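You operate a simulated robot arm through the tools that you are given. There is no shell and no other tool.

You run a simulated two-armed robot. Do the job below in one go: nothing can be reset, and whatever is moved stays where it is left.

## Task
Mix the red vial on slow till its colour is even.
Fine: in the mixer; switch it off before you put the vial back in its own well; leave the other vials unmixed. Where these are worked on the way, their far stop is far enough and under half their travel is too little: switch of the vial mixer.

It is judged by the outcome, as a careful person would: the job done as asked, and still so three seconds after it is handed in. It fails if anything else is knocked over, pushed out of place, dropped, spilled or broken.

## Robot
Two 7-joint arms with fingered hands on one trunk that stands fixed in place. Base frame: the origin is at the foot of the trunk, x ahead of it, y to its left, z up; the work surface is at about z = 80. Units: cm, rad, N and s.
The left shoulder is at [6, 12.6, 118], the right one opposite. With the tool pointing down near the work surface each hand reaches from about 10 to 70 cm from the base axis, measured 20 degrees to its own side. Payload 2.5 kg a hand.
The TCP of each hand is the grasp point between the finger pads, 3 cm short of the fingertips. In the tool frame z runs along the fingers and y along their closing line. The gripper opens to 10.4 cm; its body begins 3.5 cm behind the TCP. The gripper is a hand of 5 fingers: y runs from the thumb to the fingers, the wrist lies at [-1.5, -10.4, -17.8] in the tool frame, and closing takes about 1.5 s.
Orientation is that of the tool frame in the base frame, as [roll, pitch, yaw] about the fixed x, y, z axes, in that order (R = Rz(yaw) Ry(pitch) Rx(roll)). With the fingers straight down and the wrist toward the robot, the tool's x, y and z point along [0, 1, 0], [1, 0, 0] and [0, 0, -1] of the base frame.

## Interface
- The arms move only by the tool send_rows. It takes "left_motion", "right_motion" or both (then of equal length, played together; a hand with none holds still); each is text: rows parted by semicolons, each of 6 numbers parted by spaces: the shift along the tool's x, y, z in cm, then the turn, a rotation vector about the tool's x, y, z in rad. In form: x y z ax ay az; .... A call has 1 to 20 rows; each row shifts and turns the commanded pose from where the row before left it, along the tool's axes as they then stand. "left_fingers" and "right_fingers" are, for a hand that has rows, the gripper command, from -1 (fully open) to 1 (shut), values between in proportion, set as the call begins (left out, the last holds). A row lasts 0.2 s, in which the tool goes at most 5 cm and 0.15 rad; a call with a longer step from one row to the next is refused whole, and so is a gripper value outside its range. A pose out of reach is approached as far as the arm can. The call stops where the force on the tool passes 40 N (or 10 N more than at its start, if that is more) or the arm is blocked; 0.2 s more then pass. Each finger travels about 15.3 cm/s and halts on what it meets, pressing with about 32 N; the grip force reading is that of the motor and also rises with nothing between the fingers. The clock runs only during rows and for 0.2 s after the last one: add rows that do not move to give the fingers time. The reply holds the time, the measured pose of the TCP, the force on the tool along the base axes, the opening and the grip force, in the units named above and with some noise, with the torque about the TCP (base axes, N m) and any sound that the robot's microphone picked up.
- Cameras (640 x 400 px; columns grow to the right, rows downward): "scene" is now at [12.42, 1.02, 138.07]; the picture's right is [0.11, -0.99, 0.00], its down [-0.64, -0.07, -0.77] and it looks along [0.76, 0.08, -0.64] (base axes); focal length 254 px, centre (320, 200). "left" rides on the left gripper at [-8, -7.8, -14.1] in its tool frame; the picture's right is [-0.78, -0.30, 0.56], its down [0.53, -0.78, 0.33] and it looks along [0.33, 0.56, 0.76] (tool axes); focal length 247 px, centre (320, 200). "right" rides on the right gripper at [8, -7.8, -14.1] in its tool frame; the picture's right is [-0.78, 0.30, -0.56], its down [-0.53, -0.78, 0.33] and it looks along [-0.33, 0.56, 0.76] (tool axes); focal length 247 px, centre (320, 200). There is no depth. A picture from a camera that has moved, and an enlarged one, comes with that camera's place and axes in the base frame and with its lens.
- capture(camera): a new picture of that camera. No time passes.
- raise_lower(by): slides the trunk up (or, below 0, down) by that many cm; the arms and the scene camera ride with it, the base frame stays. It gives what a move gives, with no picture.
- hand_shape(shape, hand): the hand has 5 fingers and takes this shape, open, in about a second: jaw (thumb against the fingers, like two jaws); tri (thumb and two fingers); tip (a fingertip pinch); poke (one finger out to press); point (the index stretched); flat (the hand flat); cup (the hand cupped); fist (a fist). The gripper value then closes the fingers along that shape, each until it touches; the sizes above hold for jaw. It gives what a move gives, with no picture.
- head_to(pan, tilt): turns the head with the scene camera to pan (to the left, within 1.501 rad either way) and tilt (down, from -0.506 to 1.204), counted from straight ahead of the robot. It gives what a move gives.
- inspect(camera, box): a new picture of the part [left, top, right, bottom] of that camera's present view, enlarged. No time passes.
- job_done(): hands the job in; it is judged then, once.

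Places have to be worked out from the pictures, the camera data and where the tool is seen. Open the grippers and draw the arms clear of the work before you hand the job in, unless the task says otherwise.

The tools are called after ">>>" as name(argument=value, ...) on one line, values as JSON. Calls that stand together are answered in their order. send_rows: Moves the arms, as the interface text tells. Its arguments: {"type":"object","properties":{"left_motion":{"type":"string"},"left_fingers":{"type":"number"},"right_motion":{"type":"string"},"right_fingers":{"type":"number"}},"required":[]} The other tools are called the same way: raise_lower (by) moves the trunk up or down; hand_shape (shape, hand) gives the hand a shape; head_to (pan, tilt) turns the head that bears the scene camera; capture (camera) takes a picture; inspect (camera, box) takes an enlarged picture of a part of a camera's view; job_done () hands the job in.

At the start:

```text
clock: 0.0
left_tool_pos: [43.88, 25.14, 115.06]
left_tcp_rot: [3.14, 0.0, 1.57]
left_force: [-0.5, -0.4, 0.7]
left_wrist_torque: [0.0, 0.02, 0.0]
left_opening: 10.38
left_finger_force: 0.2
left_shape: jaw
right_tool_pos: [49.69, -19.01, 121.14]
right_tcp_rot: [3.14, 0.001, 1.572]
right_force: [-0.3, 0.0, 0.2]
right_wrist_torque: [-0.02, 0.01, 0.04]
right_opening: 10.36
right_finger_force: 0.0
right_shape: jaw
trunk travel left (down, up): [-57.5, 36.5]
head pan, tilt (commanded): [0.106, 0.698]
```

scene: 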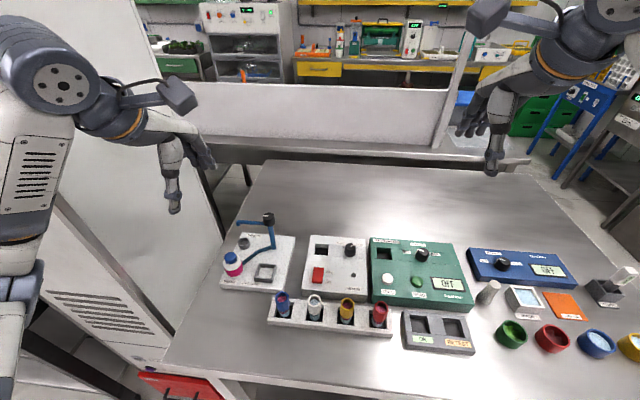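
right: 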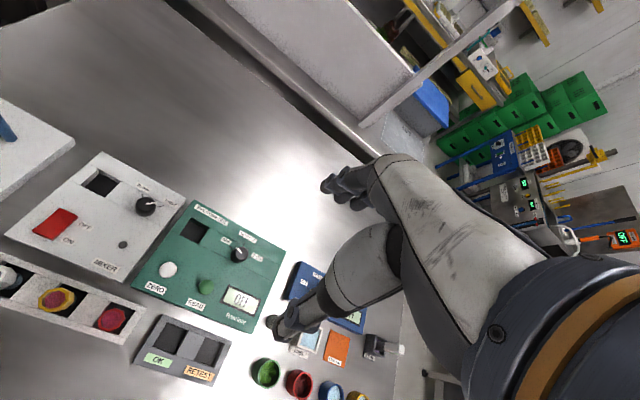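
left: 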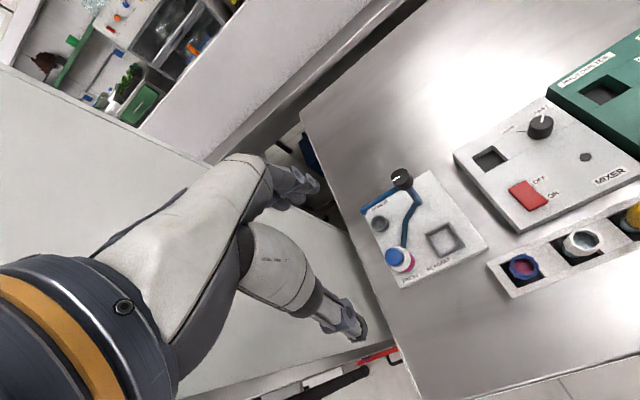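

I'll look closely at the mixer and the vial rack first, to read the labels and work out where things are.

>>> inspect(camera="scene", box=[260, 220, 400, 345])

>>> inspect(camera="left", box=[440, 80, 640, 300])

>>> inspect(camera="right", box=[0, 140, 260, 390])

```text
3.20 times, centred on (330, 282) of scene
camera zoom: at [12.42, 1.02, 138.07], right [0.11, -0.99, 0.0], down [-0.64, -0.07, -0.77], along [0.76, 0.08, -0.64], focal length 811 px, centre (288, -64)
```

zoom: 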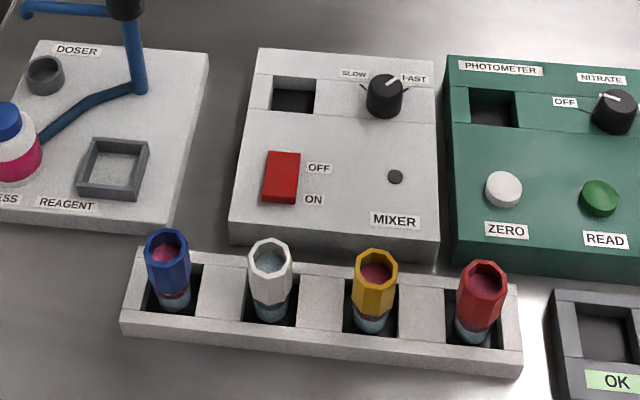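

```text
1.82 times, centred on (540, 190) of left
camera zoom: at [36.08, 17.26, 129.26], right [-0.3, -0.78, -0.56], down [-0.78, 0.53, -0.33], along [0.56, 0.33, -0.76], focal length 449 px, centre (-80, 218)
```

zoom: 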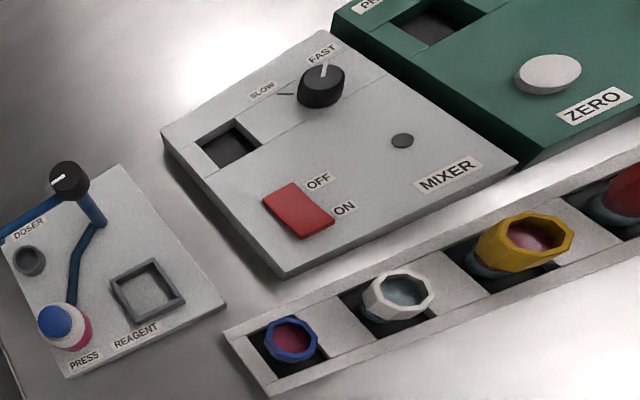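

```text
1.60 times, centred on (130, 265) of right
camera zoom: at [41.9, -11.19, 135.29], right [0.3, -0.78, 0.56], down [-0.78, -0.53, -0.33], along [0.56, -0.33, -0.76], focal length 395 px, centre (624, 96)
```

zoom: 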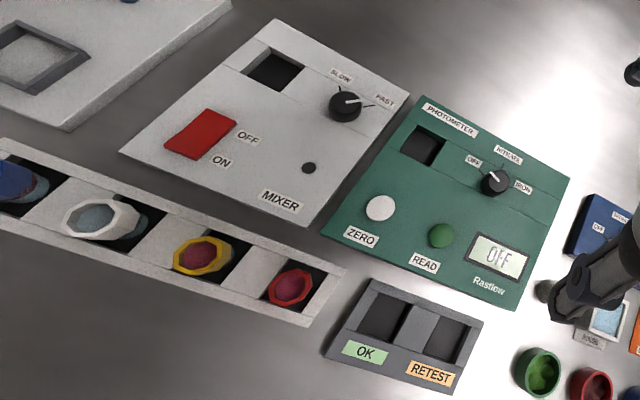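

The red vial stands in the rack's rightmost well, with its rim near (39.5, -8.7, 88). The mixer well is near (56.4, 5.2, 83.3), and the knob currently points to FAST. I'll zoom in on the knob, switch and red vial for finer detail.

>>> inspect(camera="scene", box=[330, 232, 362, 252])

>>> inspect(camera="scene", box=[308, 262, 340, 282])

>>> inspect(camera="scene", box=[330, 290, 400, 340])

>>> inspect(camera="left", box=[500, 100, 580, 150])

>>> inspect(camera="right", box=[80, 160, 176, 220])

>>> inspect(camera="right", box=[60, 280, 156, 340])

```text
16.00 times, centred on (346, 242) of scene
camera zoom: at [12.42, 1.02, 138.07], right [0.11, -0.99, 0.0], down [-0.64, -0.07, -0.77], along [0.76, 0.08, -0.64], focal length 4057 px, centre (-96, -472)
```

zoom: 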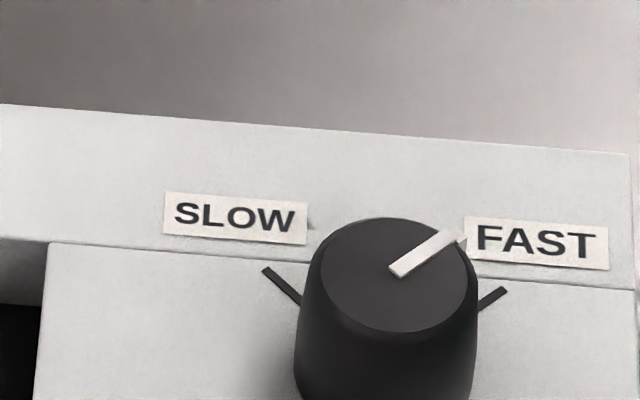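

```text
16.00 times, centred on (324, 272) of scene
camera zoom: at [12.42, 1.02, 138.07], right [0.11, -0.99, 0.0], down [-0.64, -0.07, -0.77], along [0.76, 0.08, -0.64], focal length 4057 px, centre (256, -952)
```

zoom: 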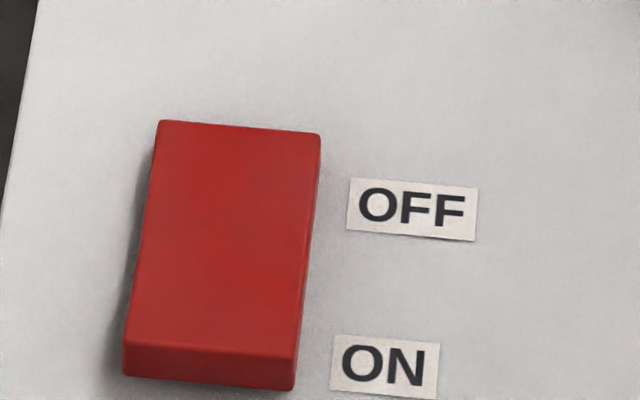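

```text
8.00 times, centred on (365, 315) of scene
camera zoom: at [12.42, 1.02, 138.07], right [0.11, -0.99, 0.0], down [-0.64, -0.07, -0.77], along [0.76, 0.08, -0.64], focal length 2028 px, centre (-40, -720)
```

zoom: 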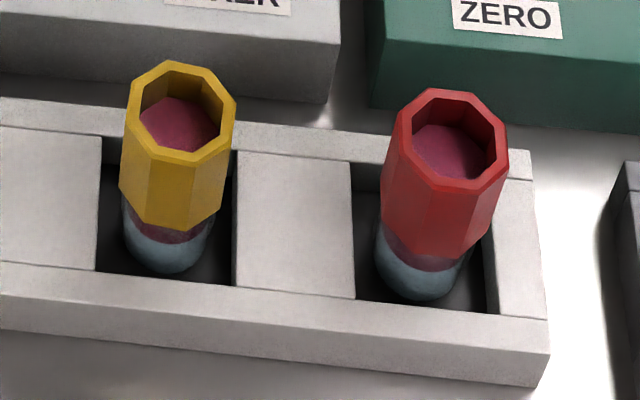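

```text
8.00 times, centred on (540, 125) of left
camera zoom: at [36.08, 17.26, 129.26], right [-0.3, -0.78, -0.56], down [-0.78, 0.53, -0.33], along [0.56, 0.33, -0.76], focal length 1976 px, centre (-1440, 800)
```

zoom: 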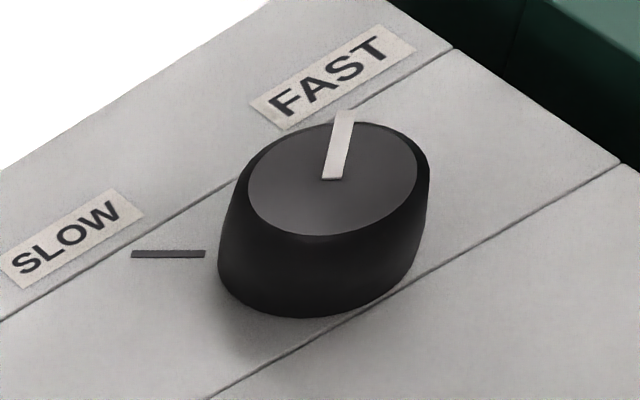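

```text
6.67 times, centred on (128, 190) of right
camera zoom: at [41.9, -11.19, 135.29], right [0.3, -0.78, 0.56], down [-0.78, -0.53, -0.33], along [0.56, -0.33, -0.76], focal length 1646 px, centre (1600, 267)
```

zoom: 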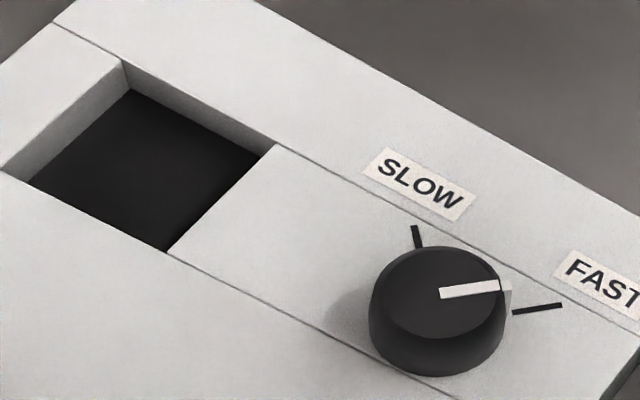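

```text
6.67 times, centred on (108, 310) of right
camera zoom: at [41.9, -11.19, 135.29], right [0.3, -0.78, 0.56], down [-0.78, -0.53, -0.33], along [0.56, -0.33, -0.76], focal length 1646 px, centre (1733, -533)
```

zoom: 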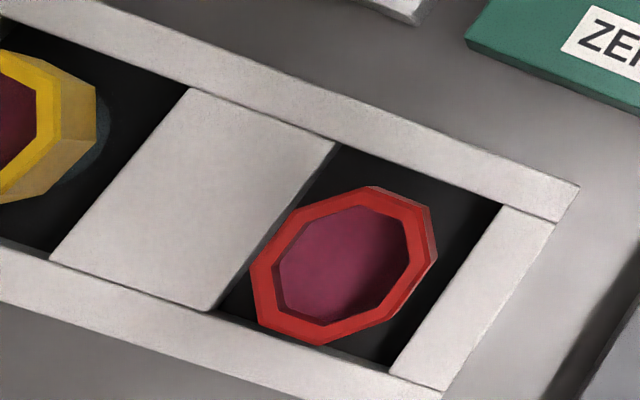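

The knob pointer sits on FAST at about -45° azimuth, and SLOW is at about +45°. The knob is near (56.3, -2.5) with its top at z≈85.7, and the rocker is OFF with its near ON end raised. I'll bring the left hand high above the knob first.

>>> send_rows(left_motion="-3.45 1.55 1.75 0 0 0; -3.45 1.55 1.75 0 0 0; -3.45 1.55 1.75 0 0 0; -3.45 1.55 1.75 0 0 0; -3.45 1.55 1.75 0 0 0; -3.45 1.55 1.75 0 0 0; -3.45 1.55 1.75 0 0 0; -3.45 1.55 1.75 0 0 0; 0 0 0 0 0 0", left_fingers=-0.2)

```text
clock: 2.0
left_tool_pos: [56.3, -2.67, 101.19]
left_tcp_rot: [3.141, 0.0, 1.569]
left_force: [0.3, 0.3, -0.5]
left_wrist_torque: [0.02, 0.01, 0.0]
left_opening: 6.29
left_finger_force: 0.1
left_shape: jaw
right_tool_pos: [49.63, -19.26, 121.07]
right_tcp_rot: [-3.141, 0.001, 1.57]
right_force: [0.2, -0.5, -0.1]
right_wrist_torque: [-0.01, 0.02, 0.01]
right_opening: 10.38
right_finger_force: 0.0
right_shape: jaw
trunk travel left (down, up): [-57.5, 36.5]
head pan, tilt (commanded): [0.106, 0.698]
```

The left hand reached (56.3, -2.7, 101). I'll look at the hand from both cameras to see where the fingers sit relative to the knob.

>>> capture(camera="scene")

>>> capture(camera="left")

>>> inspect(camera="right", box=[0, 100, 320, 300])

```text
taken
camera scene: at [12.42, 1.03, 138.07], right [0.11, -0.99, 0.0], down [-0.64, -0.07, -0.77], along [0.76, 0.08, -0.64], focal length 254 px, centre (320, 200)
```

scene: 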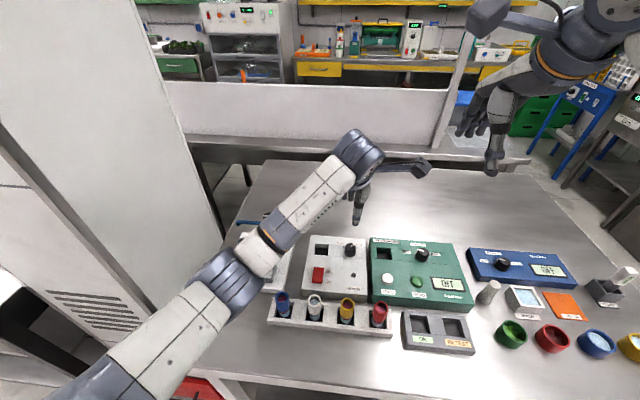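

```text
taken
camera left: at [48.39, -10.6, 115.37], right [-0.3, -0.78, -0.56], down [-0.78, 0.53, -0.33], along [0.56, 0.33, -0.76], focal length 247 px, centre (320, 200)
```

left: 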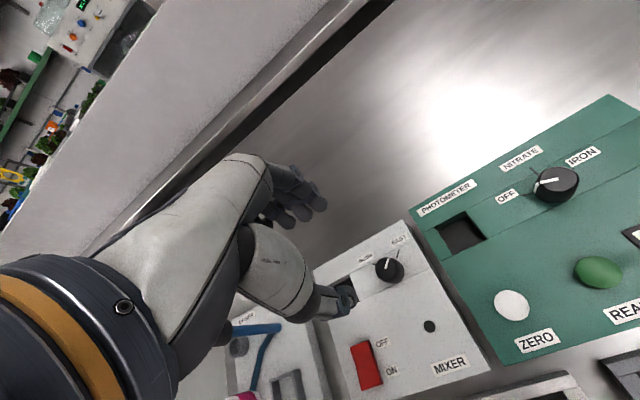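

```text
2.00 times, centred on (160, 200) of right
camera zoom: at [41.89, -11.18, 135.29], right [0.3, -0.78, 0.56], down [-0.78, -0.53, -0.33], along [0.56, -0.33, -0.76], focal length 494 px, centre (640, 200)
```

zoom: 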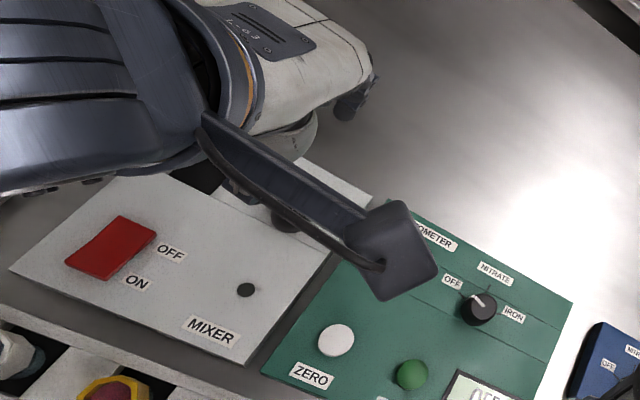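

The wrist camera sees the grasp zone from the side. I'll zoom in on the fingers and knob.

>>> inspect(camera="left", box=[230, 140, 430, 320])

>>> inspect(camera="scene", box=[300, 120, 440, 280])

```text
2.22 times, centred on (330, 230) of left
camera zoom: at [48.39, -10.6, 115.37], right [-0.3, -0.78, -0.56], down [-0.78, 0.53, -0.33], along [0.56, 0.33, -0.76], focal length 549 px, centre (298, 133)
```

zoom: 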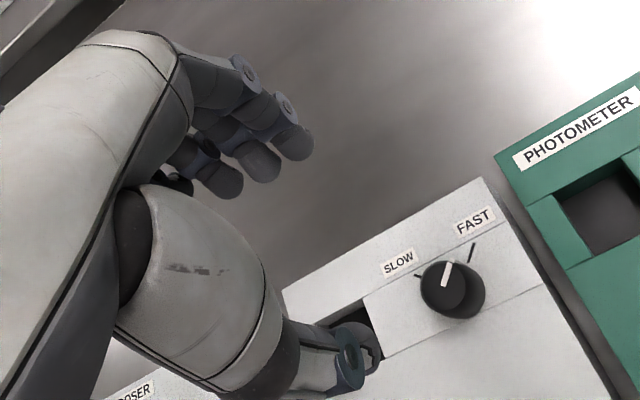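

```text
2.50 times, centred on (370, 200) of scene
camera zoom: at [12.42, 1.03, 138.07], right [0.11, -0.99, 0.0], down [-0.64, -0.07, -0.77], along [0.76, 0.08, -0.64], focal length 634 px, centre (195, 200)
```

zoom: 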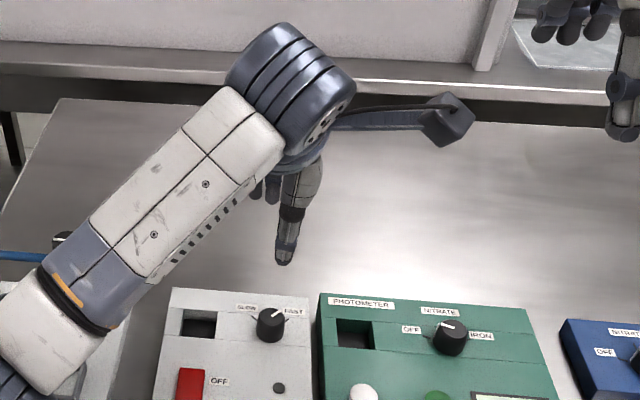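

The index and middle fingers oppose the thumb near tool x≈0. Before I touch the knob, I'll check at height that the left wrist can yaw from -45° to +50°.

>>> send_rows(left_motion="0 0 0 0 0 -0.145; 0 0 0 0 0 -0.145; 0 0 0 0 0 -0.145; 0 0 0 0 0 -0.145; 0 0 0 0 0 -0.145; 0 0 0 0 0 -0.145; 0 0 0 0 0 0; 0 0 0 0 0 0")

>>> send_rows(left_motion="0 0 0 0 0 0.145; 0 0 0 0 0 0.145; 0 0 0 0 0 0.145; 0 0 0 0 0 0.145; 0 0 0 0 0 0.145; 0 0 0 0 0 0.145; 0 0 0 0 0 0.145; 0 0 0 0 0 0.145; 0 0 0 0 0 0.145; 0 0 0 0 0 0.145; 0 0 0 0 0 0.145; 0 0 0 0 0 0.06; 0 0 0 0 0 0; 0 0 0 0 0 0")

```text
clock: 3.8
left_tool_pos: [56.25, -2.36, 101.15]
left_tcp_rot: [3.141, 0.002, 2.441]
left_force: [-0.1, -0.5, 0.0]
left_wrist_torque: [0.01, -0.02, 0.05]
left_opening: 6.25
left_finger_force: 0.1
left_shape: jaw
right_tool_pos: [49.74, -19.11, 121.16]
right_tcp_rot: [-3.141, -0.001, 1.57]
right_force: [0.2, 0.3, 0.0]
right_wrist_torque: [0.01, 0.02, 0.0]
right_opening: 10.37
right_finger_force: 0.1
right_shape: jaw
trunk travel left (down, up): [-57.5, 36.5]
head pan, tilt (commanded): [0.106, 0.698]
```

```text
clock: 6.8
left_tool_pos: [56.3, -2.33, 101.12]
left_tcp_rot: [-3.141, 0.0, 0.784]
left_force: [0.0, 0.1, 0.3]
left_wrist_torque: [-0.02, -0.01, 0.01]
left_opening: 6.28
left_finger_force: 0.1
left_shape: jaw
right_tool_pos: [49.66, -19.17, 121.21]
right_tcp_rot: [3.142, -0.001, 1.57]
right_force: [-0.4, -0.2, -0.4]
right_wrist_torque: [0.0, 0.03, -0.01]
right_opening: 10.35
right_finger_force: 0.0
right_shape: jaw
trunk travel left (down, up): [-57.5, 36.5]
head pan, tilt (commanded): [0.106, 0.698]
```

Both yaw extremes are reachable. The hand is now at the -45° yaw I want for gripping, so I'll refine the knob's position from this nearer camera view.

>>> capture(camera="left")

>>> inspect(camera="scene", box=[310, 170, 400, 260])

```text
taken
camera left: at [45.15, -2.53, 115.26], right [-0.76, -0.34, -0.56], down [-0.17, 0.93, -0.33], along [0.63, -0.16, -0.76], focal length 247 px, centre (320, 200)
```

left: 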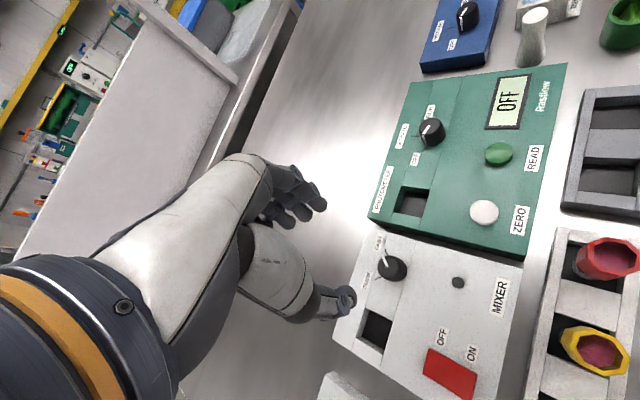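

```text
4.44 times, centred on (355, 215) of scene
camera zoom: at [12.42, 1.02, 138.07], right [0.11, -0.99, 0.0], down [-0.64, -0.07, -0.77], along [0.76, 0.08, -0.64], focal length 1127 px, centre (164, 133)
```

zoom: 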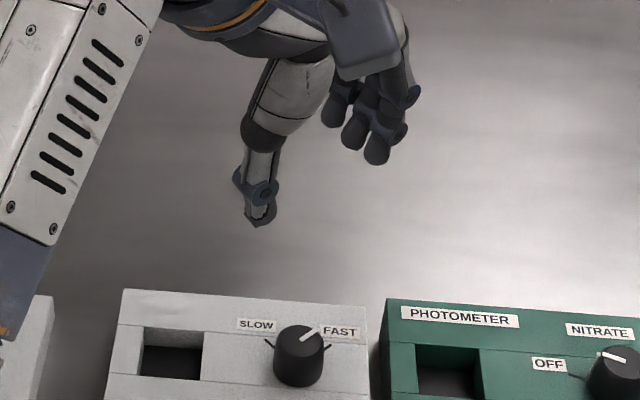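

I'll zoom in on the knob from this view to triangulate it more exactly.

>>> inspect(camera="left", box=[330, 225, 426, 285])

>>> inspect(camera="left", box=[330, 285, 490, 400])

```text
6.67 times, centred on (378, 255) of left
camera zoom: at [45.15, -2.53, 115.26], right [-0.76, -0.34, -0.56], down [-0.17, 0.93, -0.33], along [0.63, -0.16, -0.76], focal length 1646 px, centre (-67, -167)
```

zoom: 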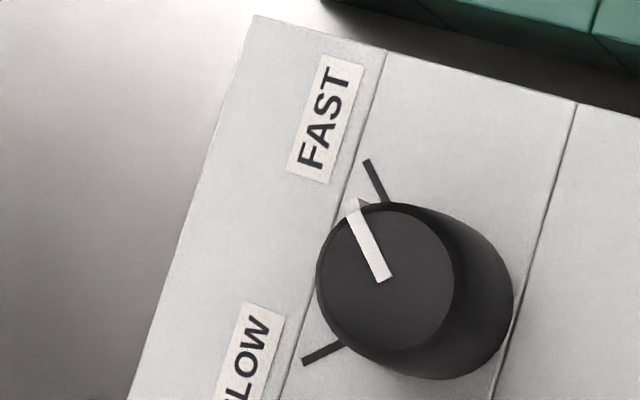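

```text
3.48 times, centred on (410, 342) of left
camera zoom: at [45.15, -2.53, 115.26], right [-0.76, -0.34, -0.56], down [-0.17, 0.93, -0.33], along [0.63, -0.16, -0.76], focal length 859 px, centre (7, -296)
```

zoom: 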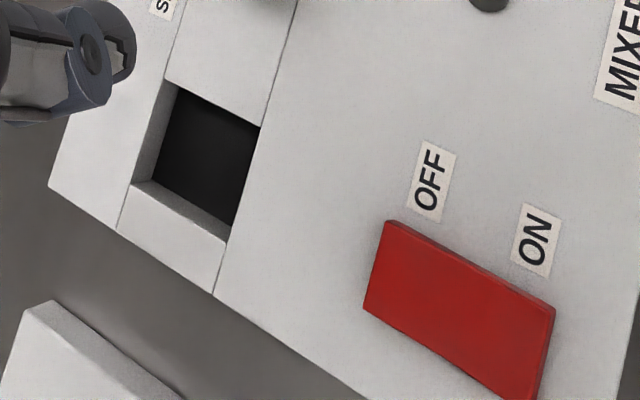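

Triangulation puts the knob centre at about (56.2, -2.5) with its top at z≈85.8, which is right under the TCP. I'll descend to z≈88 and check finger clearance.

>>> send_rows(left_motion="0 0 3 0 0 0; 0 0 3 0 0 0; 0 0 3 0 0 0; 0 0 2 0 0 0; 0 0 1.1 0 0 0; 0 0 1 0 0 0; 0 0 0 0 0 0")

>>> inspect(camera="left", box=[230, 140, 430, 320])

>>> inspect(camera="scene", box=[310, 190, 400, 280])

```text
clock: 8.4
left_tool_pos: [56.4, -2.38, 88.05]
left_tcp_rot: [-3.141, 0.001, 0.786]
left_force: [0.1, 0.6, -0.3]
left_wrist_torque: [0.01, -0.01, -0.01]
left_opening: 6.28
left_finger_force: 0.1
left_shape: jaw
right_tool_pos: [49.77, -19.07, 121.1]
right_tcp_rot: [-3.141, 0.0, 1.57]
right_force: [0.5, -0.1, 0.1]
right_wrist_torque: [0.03, -0.01, 0.0]
right_opening: 10.33
right_finger_force: 0.0
right_shape: jaw
trunk travel left (down, up): [-57.5, 36.5]
head pan, tilt (commanded): [0.106, 0.698]
```

```text
2.22 times, centred on (330, 230) of left
camera zoom: at [45.1, -2.52, 102.16], right [-0.76, -0.34, -0.56], down [-0.17, 0.93, -0.33], along [0.63, -0.16, -0.76], focal length 549 px, centre (298, 133)
```

zoom: 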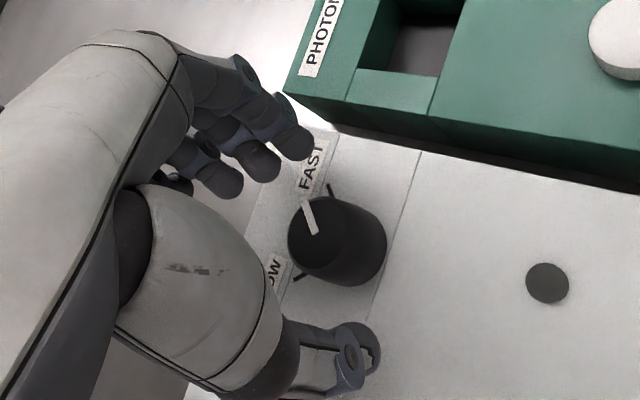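

```text
4.44 times, centred on (355, 235) of scene
camera zoom: at [12.42, 1.02, 138.07], right [0.11, -0.99, 0.0], down [-0.64, -0.07, -0.77], along [0.76, 0.08, -0.64], focal length 1127 px, centre (164, 44)
```

zoom: 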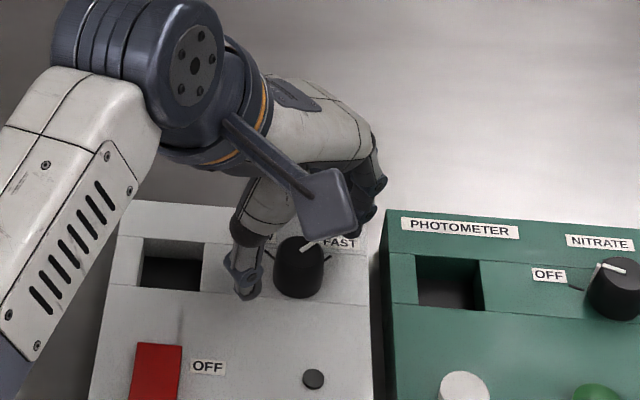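

The thumb and fingers straddle the knob with clearance. I'll lower another 0.6 cm and close partway to about a 3.3 cm opening, then check centring.

>>> send_rows(left_motion="0 0 0.6 0 0 0; 0 0 0 0 0 0; 0 0 0 0 0 0; 0 0 0 0 0 0", left_fingers=0.36)

>>> inspect(camera="left", box=[230, 140, 430, 320])

>>> inspect(camera="scene", box=[320, 220, 380, 265])

>>> inspect(camera="right", box=[60, 140, 220, 240])

```text
clock: 9.4
left_tool_pos: [56.3, -2.25, 87.4]
left_tcp_rot: [3.14, 0.0, 0.785]
left_force: [0.0, 0.1, 0.5]
left_wrist_torque: [-0.01, 0.0, -0.01]
left_opening: 3.36
left_finger_force: 0.1
left_shape: jaw
right_tool_pos: [49.79, -19.27, 121.19]
right_tcp_rot: [3.141, 0.001, 1.571]
right_force: [-0.3, -0.2, -0.7]
right_wrist_torque: [0.0, -0.01, -0.04]
right_opening: 10.35
right_finger_force: 0.0
right_shape: jaw
trunk travel left (down, up): [-57.5, 36.5]
head pan, tilt (commanded): [0.106, 0.698]
```

```text
2.22 times, centred on (330, 230) of left
camera zoom: at [45.13, -2.48, 101.62], right [-0.76, -0.34, -0.56], down [-0.17, 0.93, -0.33], along [0.63, -0.16, -0.76], focal length 549 px, centre (298, 133)
```

zoom: 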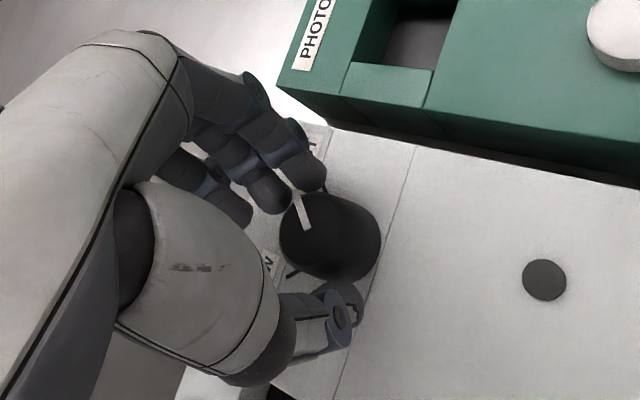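

```text
8.89 times, centred on (350, 242) of scene
camera zoom: at [12.42, 1.02, 138.07], right [0.11, -0.99, 0.0], down [-0.64, -0.07, -0.77], along [0.76, 0.08, -0.64], focal length 2254 px, centre (53, -178)
```

zoom: 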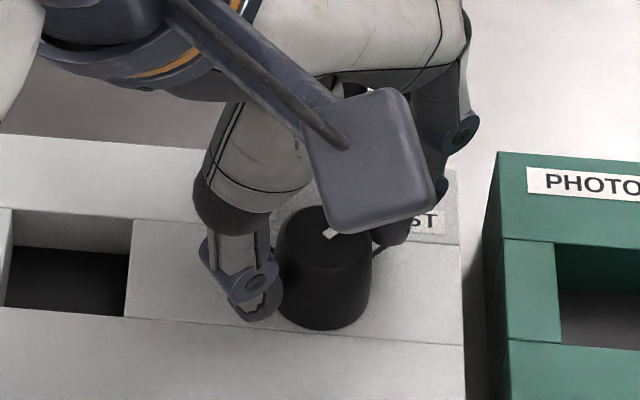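

```text
4.00 times, centred on (140, 190) of right
camera zoom: at [41.9, -11.19, 135.29], right [0.3, -0.78, 0.56], down [-0.78, -0.53, -0.33], along [0.56, -0.33, -0.76], focal length 988 px, centre (1040, 240)
```

zoom: 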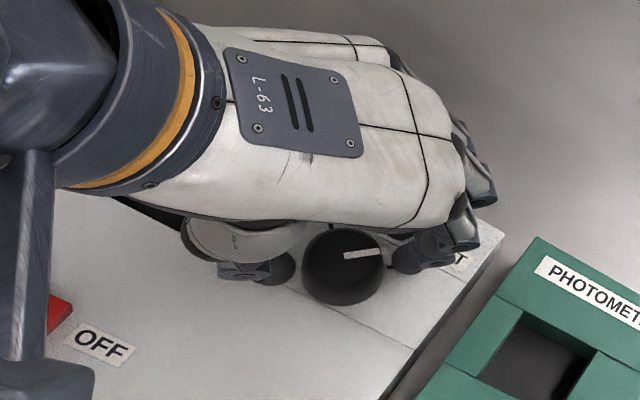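

The knob looks centred between thumb and index. I'll close onto it and read the forces before turning.

>>> send_rows(left_motion="0 0 0 0 0 0; 0 0 0 0 0 0; 0 0 0 0 0 0; 0 0 0 0 0 0; 0 0 0 0 0 0", left_fingers=0.65)

>>> inspect(camera="right", box=[60, 140, 220, 240])

>>> inspect(camera="left", box=[230, 140, 430, 320])

```text
clock: 10.6
left_tool_pos: [56.42, -2.18, 87.48]
left_tcp_rot: [-3.139, 0.0, 0.786]
left_force: [-3.0, 6.5, -1.2]
left_wrist_torque: [0.09, 0.05, 0.08]
left_opening: 1.85
left_finger_force: 31.7
left_shape: jaw
right_tool_pos: [49.7, -19.01, 121.17]
right_tcp_rot: [-3.141, -0.001, 1.572]
right_force: [0.4, 0.2, 0.1]
right_wrist_torque: [0.0, 0.0, 0.01]
right_opening: 10.37
right_finger_force: 0.1
right_shape: jaw
trunk travel left (down, up): [-57.5, 36.5]
head pan, tilt (commanded): [0.106, 0.698]
```

```text
4.00 times, centred on (140, 190) of right
camera zoom: at [41.87, -11.13, 135.31], right [0.3, -0.78, 0.56], down [-0.78, -0.54, -0.33], along [0.56, -0.33, -0.76], focal length 988 px, centre (1040, 240)
```

zoom: 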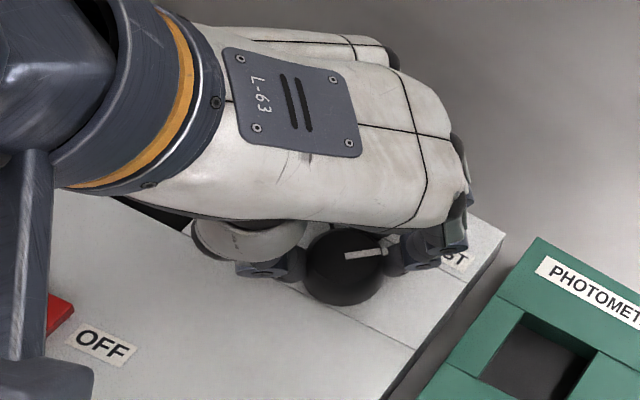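

```text
2.22 times, centred on (330, 230) of left
camera zoom: at [45.11, -2.41, 101.6], right [-0.76, -0.34, -0.56], down [-0.17, 0.93, -0.33], along [0.63, -0.16, -0.76], focal length 549 px, centre (298, 133)
```

zoom: 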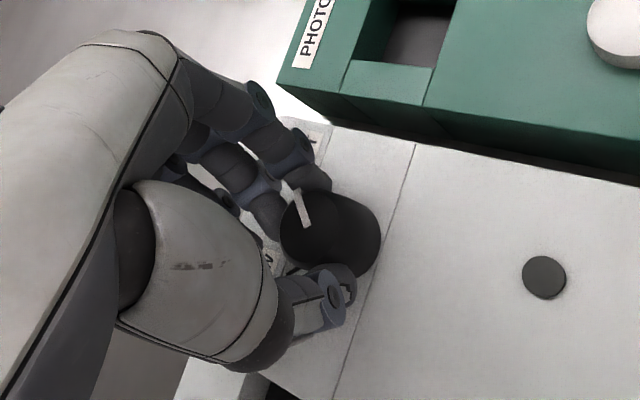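

The hand is gripping the knob with the motor force at 32 N and little side force. I'll turn it counter-clockwise from above (tool z negative), about half the way first.

>>> send_rows(left_motion="0 0 0 0 0 -0.11; 0 0 0 0 0 -0.11; 0 0 0 0 0 -0.11; 0 0 0 0 0 -0.11; 0 0 0 0 0 -0.11; 0 0 0 0 0 -0.11; 0 0 0 0 0 -0.11; 0 0 0 0 0 0")

>>> inspect(camera="right", box=[60, 140, 220, 240])

>>> inspect(camera="left", box=[230, 140, 430, 320])

>>> inspect(camera="scene", box=[320, 220, 380, 265])

```text
clock: 12.4
left_tool_pos: [56.19, -2.47, 87.44]
left_tcp_rot: [-3.141, -0.001, 1.555]
left_force: [-9.8, 2.9, -2.3]
left_wrist_torque: [0.08, 0.18, 0.0]
left_opening: 1.78
left_finger_force: 32.4
left_shape: jaw
right_tool_pos: [49.56, -19.18, 121.13]
right_tcp_rot: [3.141, -0.001, 1.57]
right_force: [-0.4, 0.3, -0.4]
right_wrist_torque: [0.04, 0.02, -0.04]
right_opening: 10.34
right_finger_force: 0.1
right_shape: jaw
trunk travel left (down, up): [-57.5, 36.5]
head pan, tilt (commanded): [0.106, 0.698]
```

```text
4.00 times, centred on (140, 190) of right
camera zoom: at [41.82, -11.16, 135.32], right [0.3, -0.78, 0.56], down [-0.78, -0.53, -0.33], along [0.56, -0.33, -0.76], focal length 988 px, centre (1040, 240)
```

zoom: 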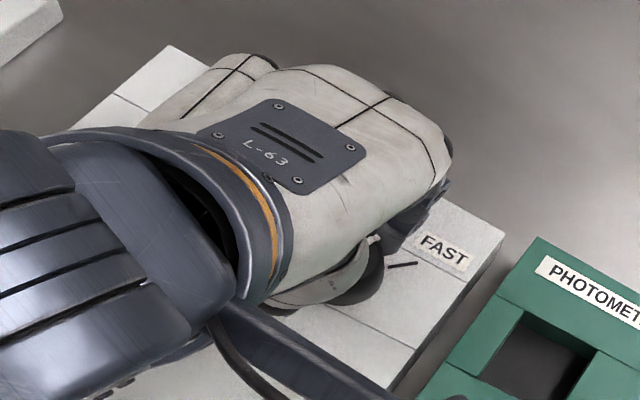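

```text
2.22 times, centred on (330, 230) of left
camera zoom: at [48.32, -10.31, 101.59], right [-0.31, -0.77, -0.56], down [-0.77, 0.55, -0.33], along [0.56, 0.33, -0.76], focal length 549 px, centre (298, 133)
```

zoom: 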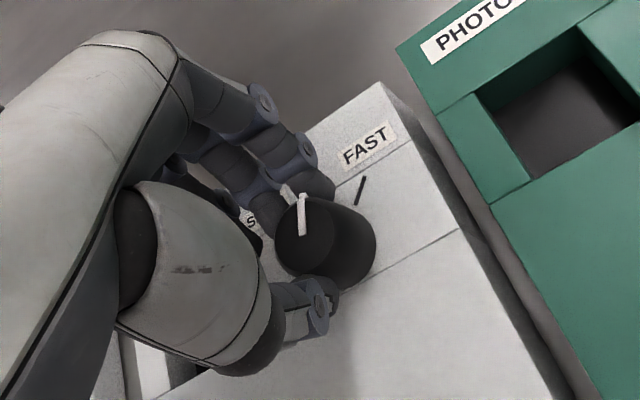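

```text
8.89 times, centred on (350, 242) of scene
camera zoom: at [12.34, 1.05, 138.08], right [0.11, -0.99, 0.0], down [-0.64, -0.07, -0.77], along [0.76, 0.08, -0.64], focal length 2254 px, centre (53, -178)
```

zoom: 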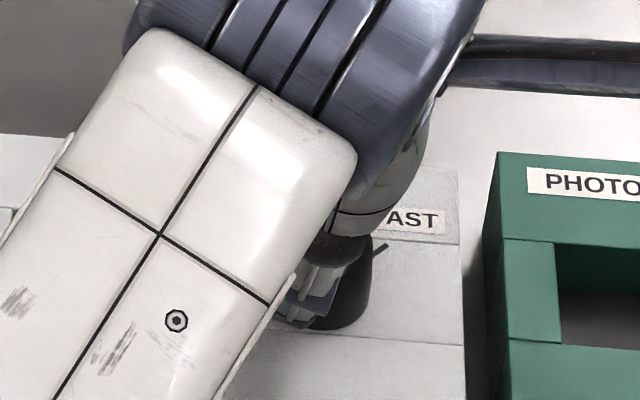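

The knob follows the hand with a little slip; the pointer has left FAST. I'll continue turning towards SLOW.

>>> send_rows(left_motion="0 0 0 0 0 -0.11; 0 0 0 0 0 -0.11; 0 0 0 0 0 -0.11; 0 0 0 0 0 -0.11; 0 0 0 0 0 -0.11; 0 0 0 0 0 -0.11; 0 0 0 0 0 -0.11; 0 0 0 0 0 0")

>>> inspect(camera="right", box=[60, 140, 220, 240])

>>> inspect(camera="left", box=[230, 140, 430, 320])

```text
clock: 14.2
left_tool_pos: [57.03, 0.08, 87.09]
left_tcp_rot: [3.119, -0.013, 2.357]
left_force: [0.1, -0.5, -0.3]
left_wrist_torque: [-0.05, -0.01, 0.01]
left_opening: 1.44
left_finger_force: 31.9
left_shape: jaw
right_tool_pos: [49.67, -19.16, 121.23]
right_tcp_rot: [-3.141, 0.001, 1.571]
right_force: [0.3, 0.3, 0.2]
right_wrist_torque: [-0.02, -0.01, -0.03]
right_opening: 10.4
right_finger_force: 0.1
right_shape: jaw
trunk travel left (down, up): [-57.5, 36.5]
head pan, tilt (commanded): [0.106, 0.698]
```

```text
4.00 times, centred on (140, 190) of right
camera zoom: at [41.9, -11.18, 135.29], right [0.3, -0.78, 0.56], down [-0.78, -0.53, -0.33], along [0.56, -0.33, -0.76], focal length 988 px, centre (1040, 240)
```

zoom: 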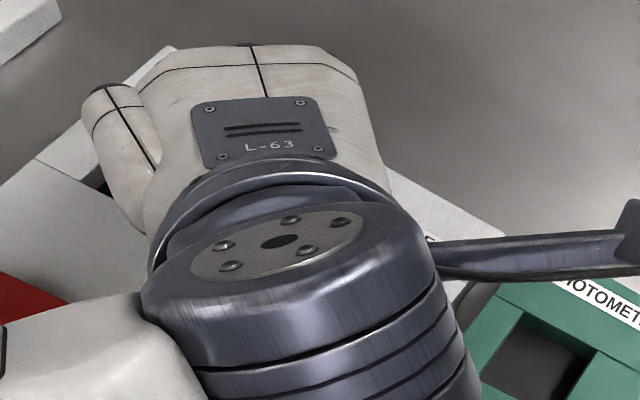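

```text
2.22 times, centred on (330, 230) of left
camera zoom: at [57.08, -11.55, 100.96], right [0.34, -0.74, -0.58], down [-0.93, -0.16, -0.34], along [0.16, 0.65, -0.74], focal length 549 px, centre (298, 133)
```

zoom: 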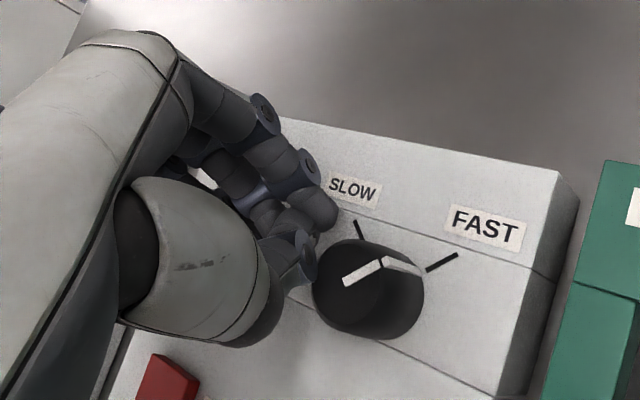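

Near +45° yaw the left arm hit a reach limit at this height. The hand slid off to (57.0, 0.1), and the knob appears to be back near FAST. I'll align the command with the measured place, lift straight up, and look.

>>> send_rows(left_motion="1.24 2.3 0 0 0 0; 0 0 -2 0 0 0; 0 0 -3 0 0 0; 0 0 -4 0 0 0; 0 0 -4 0 0 0; 0 0 0 0 0 0")

>>> inspect(camera="left", box=[230, 140, 470, 320])

>>> inspect(camera="scene", box=[290, 200, 400, 280])

```text
clock: 15.6
left_tool_pos: [57.29, -0.29, 100.52]
left_tcp_rot: [-3.138, 0.002, 2.322]
left_force: [0.2, 0.0, -0.1]
left_wrist_torque: [-0.02, 0.01, 0.03]
left_opening: 1.45
left_finger_force: 31.7
left_shape: jaw
right_tool_pos: [49.75, -19.12, 121.1]
right_tcp_rot: [-3.141, -0.002, 1.57]
right_force: [-0.7, 0.7, -0.5]
right_wrist_torque: [-0.02, -0.05, -0.03]
right_opening: 10.39
right_finger_force: 0.0
right_shape: jaw
trunk travel left (down, up): [-57.5, 36.5]
head pan, tilt (commanded): [0.106, 0.698]
```

```text
2.22 times, centred on (350, 230) of left
camera zoom: at [57.05, -11.3, 114.74], right [0.31, -0.77, -0.55], down [-0.93, -0.14, -0.33], along [0.18, 0.62, -0.76], focal length 549 px, centre (253, 133)
```

zoom: 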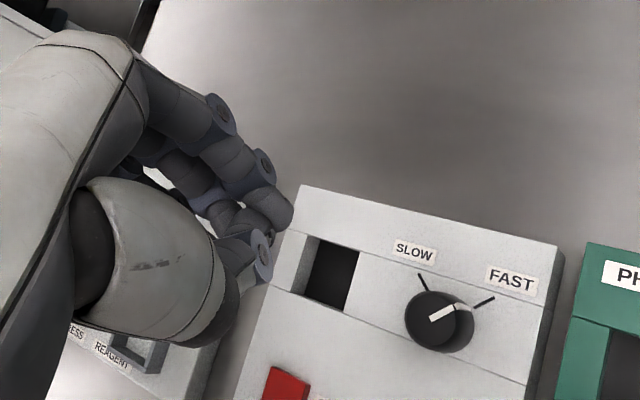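

```text
5.00 times, centred on (345, 240) of scene
camera zoom: at [12.44, 1.03, 138.07], right [0.11, -0.99, 0.0], down [-0.64, -0.07, -0.77], along [0.76, 0.08, -0.64], focal length 1268 px, centre (195, 0)
```

zoom: 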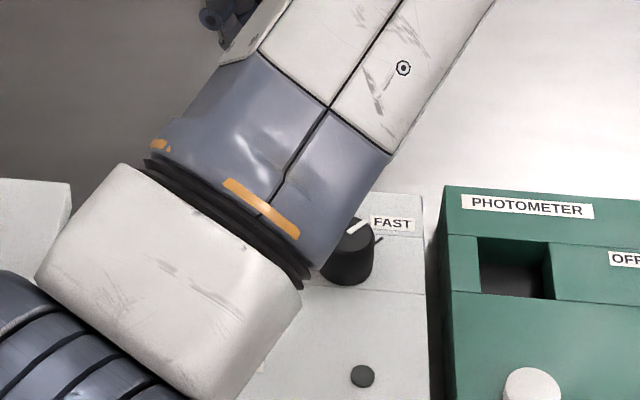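

The knob pointer is still essentially at FAST; the fingers contacted only its top rim and slipped. I'll re-centre above the knob at yaw 0, open the hand, and try the three-finger shape, which should hold a round knob better.

>>> send_rows(left_motion="-1.24 -2.3 0 0 0 0; 0 0 0 0 0 0.14; 0 0 0 0 0 0.14; 0 0 0 0 0 0.14; 0 0 0 0 0 0.14; 0 0 0 0 0 0.14; 0 0 0 0 0 0.055; 0 0 0 0 0 0", left_fingers=-0.2)

>>> hand_shape(shape="tri", hand="left")

>>> inspect(camera="left", box=[200, 120, 440, 320])

>>> inspect(camera="scene", box=[290, 120, 430, 260])

>>> inspect(camera="right", box=[0, 100, 256, 260])

```text
clock: 17.4
left_tool_pos: [56.36, -2.28, 100.32]
left_tcp_rot: [-3.14, 0.0, 1.569]
left_force: [-0.6, -0.3, 0.7]
left_wrist_torque: [0.02, -0.01, 0.03]
left_opening: 6.22
left_finger_force: 0.1
left_shape: jaw
right_tool_pos: [49.77, -19.16, 121.11]
right_tcp_rot: [3.14, 0.001, 1.571]
right_force: [0.0, -0.7, -0.1]
right_wrist_torque: [-0.01, -0.02, -0.01]
right_opening: 10.36
right_finger_force: 0.1
right_shape: jaw
trunk travel left (down, up): [-57.5, 36.5]
head pan, tilt (commanded): [0.106, 0.698]
```

```text
clock: 18.3
left_tool_pos: [56.35, -2.35, 100.43]
left_tcp_rot: [-3.141, 0.0, 1.57]
left_force: [0.4, 0.3, 0.4]
left_wrist_torque: [0.03, 0.03, 0.0]
left_opening: 10.39
left_finger_force: 0.0
left_shape: tri
right_tool_pos: [49.72, -19.16, 121.13]
right_tcp_rot: [-3.141, 0.001, 1.57]
right_force: [0.0, 0.1, 0.4]
right_wrist_torque: [-0.01, 0.02, 0.03]
right_opening: 10.37
right_finger_force: 0.0
right_shape: jaw
trunk travel left (down, up): [-57.5, 36.5]
head pan, tilt (commanded): [0.106, 0.698]
```

```text
2.00 times, centred on (320, 220) of left
camera zoom: at [48.5, -10.29, 114.59], right [-0.3, -0.78, -0.56], down [-0.78, 0.54, -0.33], along [0.56, 0.33, -0.76], focal length 494 px, centre (320, 160)
```

zoom: 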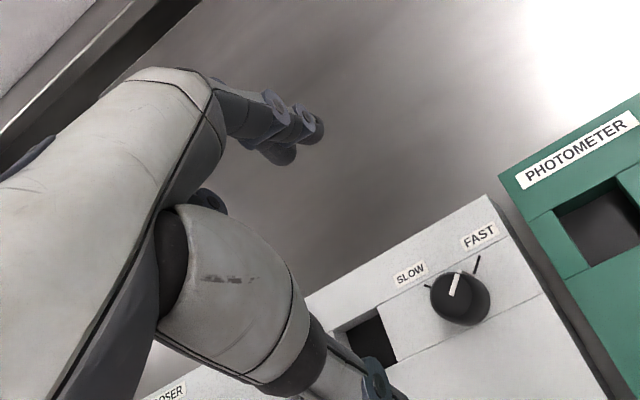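

```text
2.86 times, centred on (360, 190) of scene
camera zoom: at [12.42, 1.02, 138.07], right [0.11, -0.99, 0.0], down [-0.64, -0.07, -0.77], along [0.76, 0.08, -0.64], focal length 724 px, centre (206, 229)
```

zoom: 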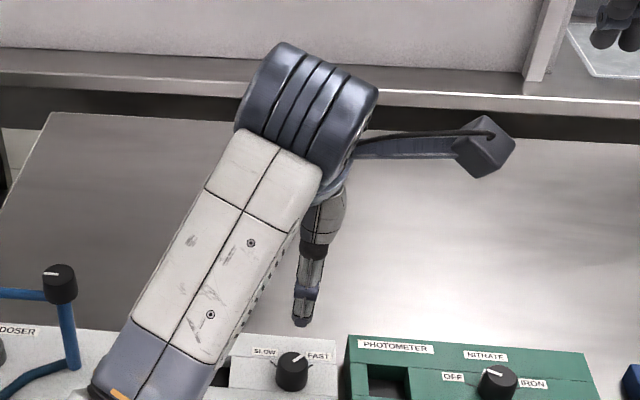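

```text
2.50 times, centred on (128, 180) of right
camera zoom: at [41.9, -11.19, 135.29], right [0.3, -0.78, 0.56], down [-0.78, -0.53, -0.33], along [0.56, -0.33, -0.76], focal length 617 px, centre (800, 250)
```

zoom: 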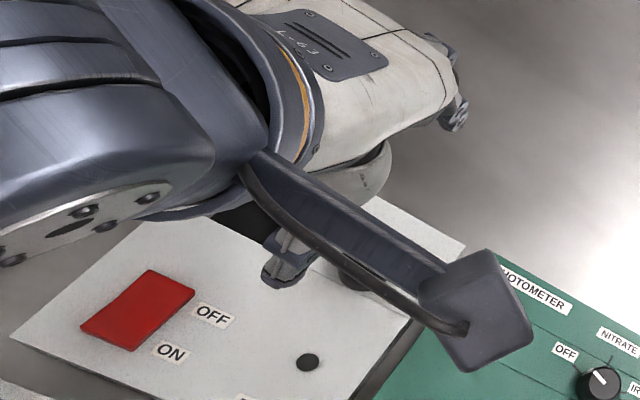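

The tri shape folds the ring and little fingers away. I'll close it partway in the air to see how the tips converge, and check the knob angle at high zoom.

>>> send_rows(left_motion="0 0 0 0 0 0; 0 0 0 0 0 0; 0 0 0 0 0 0; 0 0 0 0 0 0; 0 0 0 0 0 0", left_fingers=0.4)

>>> inspect(camera="left", box=[220, 140, 420, 310])

>>> inspect(camera="scene", box=[330, 232, 362, 252])

>>> inspect(camera="scene", box=[330, 170, 400, 240])

```text
clock: 19.5
left_tool_pos: [56.36, -2.39, 100.52]
left_tcp_rot: [-3.141, -0.002, 1.57]
left_force: [-0.5, 0.0, -0.3]
left_wrist_torque: [-0.02, 0.01, 0.01]
left_opening: 3.14
left_finger_force: 0.1
left_shape: tri
right_tool_pos: [49.61, -19.31, 121.12]
right_tcp_rot: [-3.141, -0.001, 1.571]
right_force: [0.7, 0.1, 0.2]
right_wrist_torque: [0.01, 0.01, -0.01]
right_opening: 10.36
right_finger_force: 0.2
right_shape: jaw
trunk travel left (down, up): [-57.5, 36.5]
head pan, tilt (commanded): [0.106, 0.698]
```

```text
2.35 times, centred on (320, 225) of left
camera zoom: at [48.5, -10.29, 114.58], right [-0.3, -0.78, -0.56], down [-0.78, 0.54, -0.33], along [0.56, 0.33, -0.76], focal length 581 px, centre (320, 141)
```

zoom: 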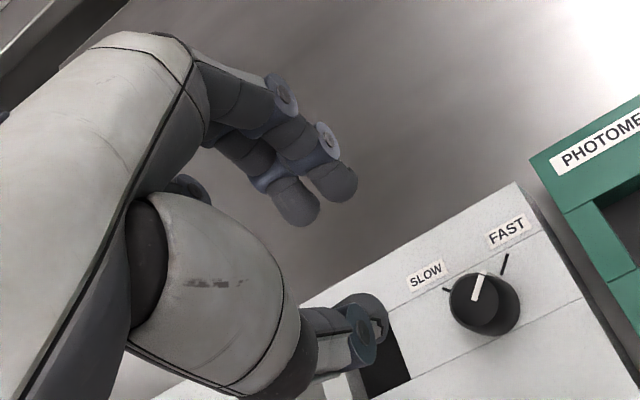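

```text
16.00 times, centred on (346, 242) of scene
camera zoom: at [12.42, 1.02, 138.07], right [0.11, -0.99, 0.0], down [-0.64, -0.07, -0.77], along [0.76, 0.08, -0.64], focal length 4057 px, centre (-96, -472)
```

zoom: 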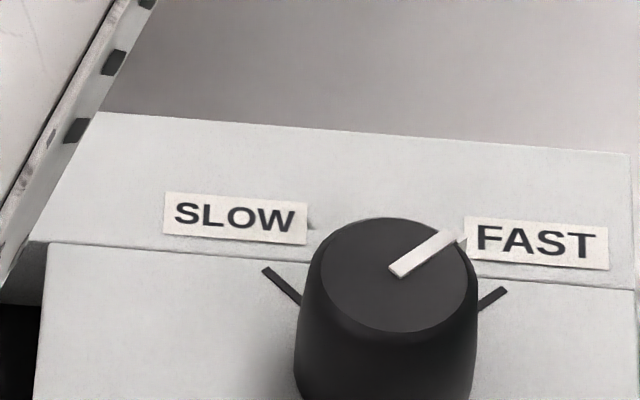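

```text
5.71 times, centred on (365, 205) of scene
camera zoom: at [12.42, 1.02, 138.07], right [0.11, -0.99, 0.0], down [-0.64, -0.07, -0.77], along [0.76, 0.08, -0.64], focal length 1449 px, centre (63, 171)
```

zoom: 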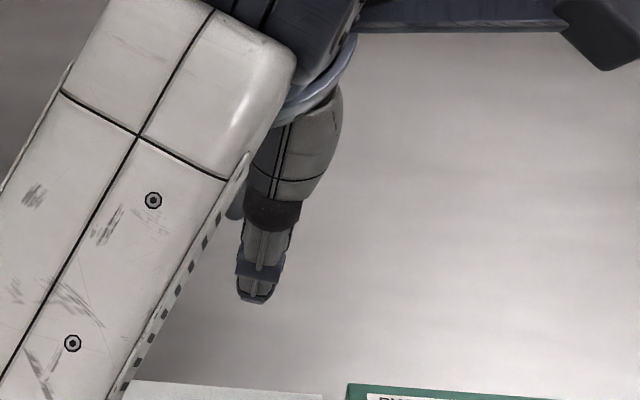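

The knob is exactly where it began at FAST, and the mixer hasn't shifted, so the earlier grip was too shallow and slipped. I'll yaw the left hand to about -80°, which keeps the whole turn in its comfortable range, and then descend deeper in tri shape.

>>> send_rows(left_motion="0 0 0 0 0 0.14; 0 0 0 0 0 0.14; 0 0 0 0 0 0.14; 0 0 0 0 0 0.14; 0 0 0 0 0 0.14; 0 0 0 0 0 0.14; 0 0 0 0 0 0.14; 0 0 0 0 0 0.14; 0 0 0 0 0 0.14; 0 0 0 0 0 0.14; 0 0 3 0 0 0; 0 0 3 0 0 0; 0 0 3 0 0 0; 0 0 2 0 0 0; 0 0 1 0 0 0; 0 0 0 0 0 0", left_fingers=0.1)

>>> inspect(camera="left", box=[220, 140, 420, 310])

>>> inspect(camera="scene", box=[320, 210, 390, 265])

>>> inspect(camera="right", box=[60, 140, 220, 240])

```text
clock: 22.9
left_tool_pos: [56.27, -2.35, 88.31]
left_tcp_rot: [-3.141, 0.001, 0.173]
left_force: [-0.7, -0.6, -0.1]
left_wrist_torque: [-0.02, -0.03, 0.0]
left_opening: 4.63
left_finger_force: 0.0
left_shape: tri
right_tool_pos: [49.77, -19.15, 121.04]
right_tcp_rot: [3.141, 0.0, 1.569]
right_force: [-0.8, -0.1, 0.0]
right_wrist_torque: [0.0, 0.01, -0.01]
right_opening: 10.37
right_finger_force: 0.0
right_shape: jaw
trunk travel left (down, up): [-57.5, 36.5]
head pan, tilt (commanded): [0.106, 0.698]
```

```text
2.35 times, centred on (320, 225) of left
camera zoom: at [47.05, 4.01, 102.42], right [-0.81, 0.16, -0.56], down [0.4, 0.86, -0.33], along [0.42, -0.49, -0.76], focal length 581 px, centre (320, 141)
```

zoom: 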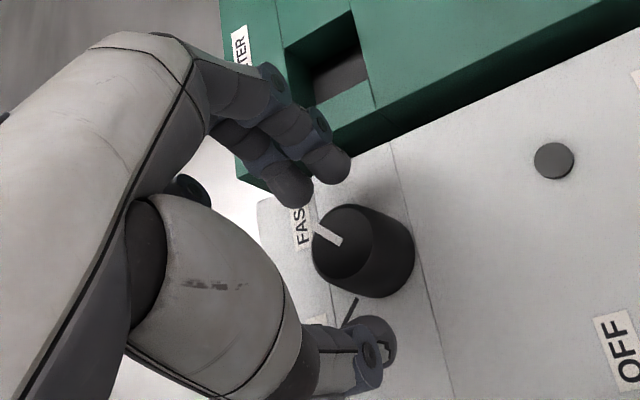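

```text
7.27 times, centred on (355, 238) of scene
camera zoom: at [12.42, 1.02, 138.07], right [0.11, -0.99, 0.0], down [-0.64, -0.07, -0.77], along [0.76, 0.08, -0.64], focal length 1844 px, centre (66, -73)
```

zoom: 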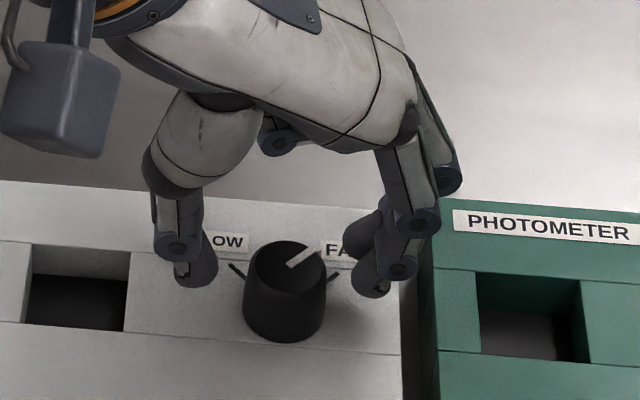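

```text
4.00 times, centred on (140, 190) of right
camera zoom: at [41.9, -11.19, 135.29], right [0.3, -0.78, 0.56], down [-0.78, -0.53, -0.33], along [0.56, -0.33, -0.76], focal length 988 px, centre (1040, 240)
```

zoom: 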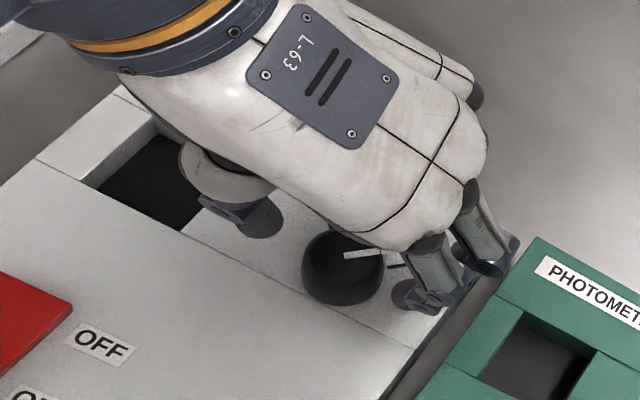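

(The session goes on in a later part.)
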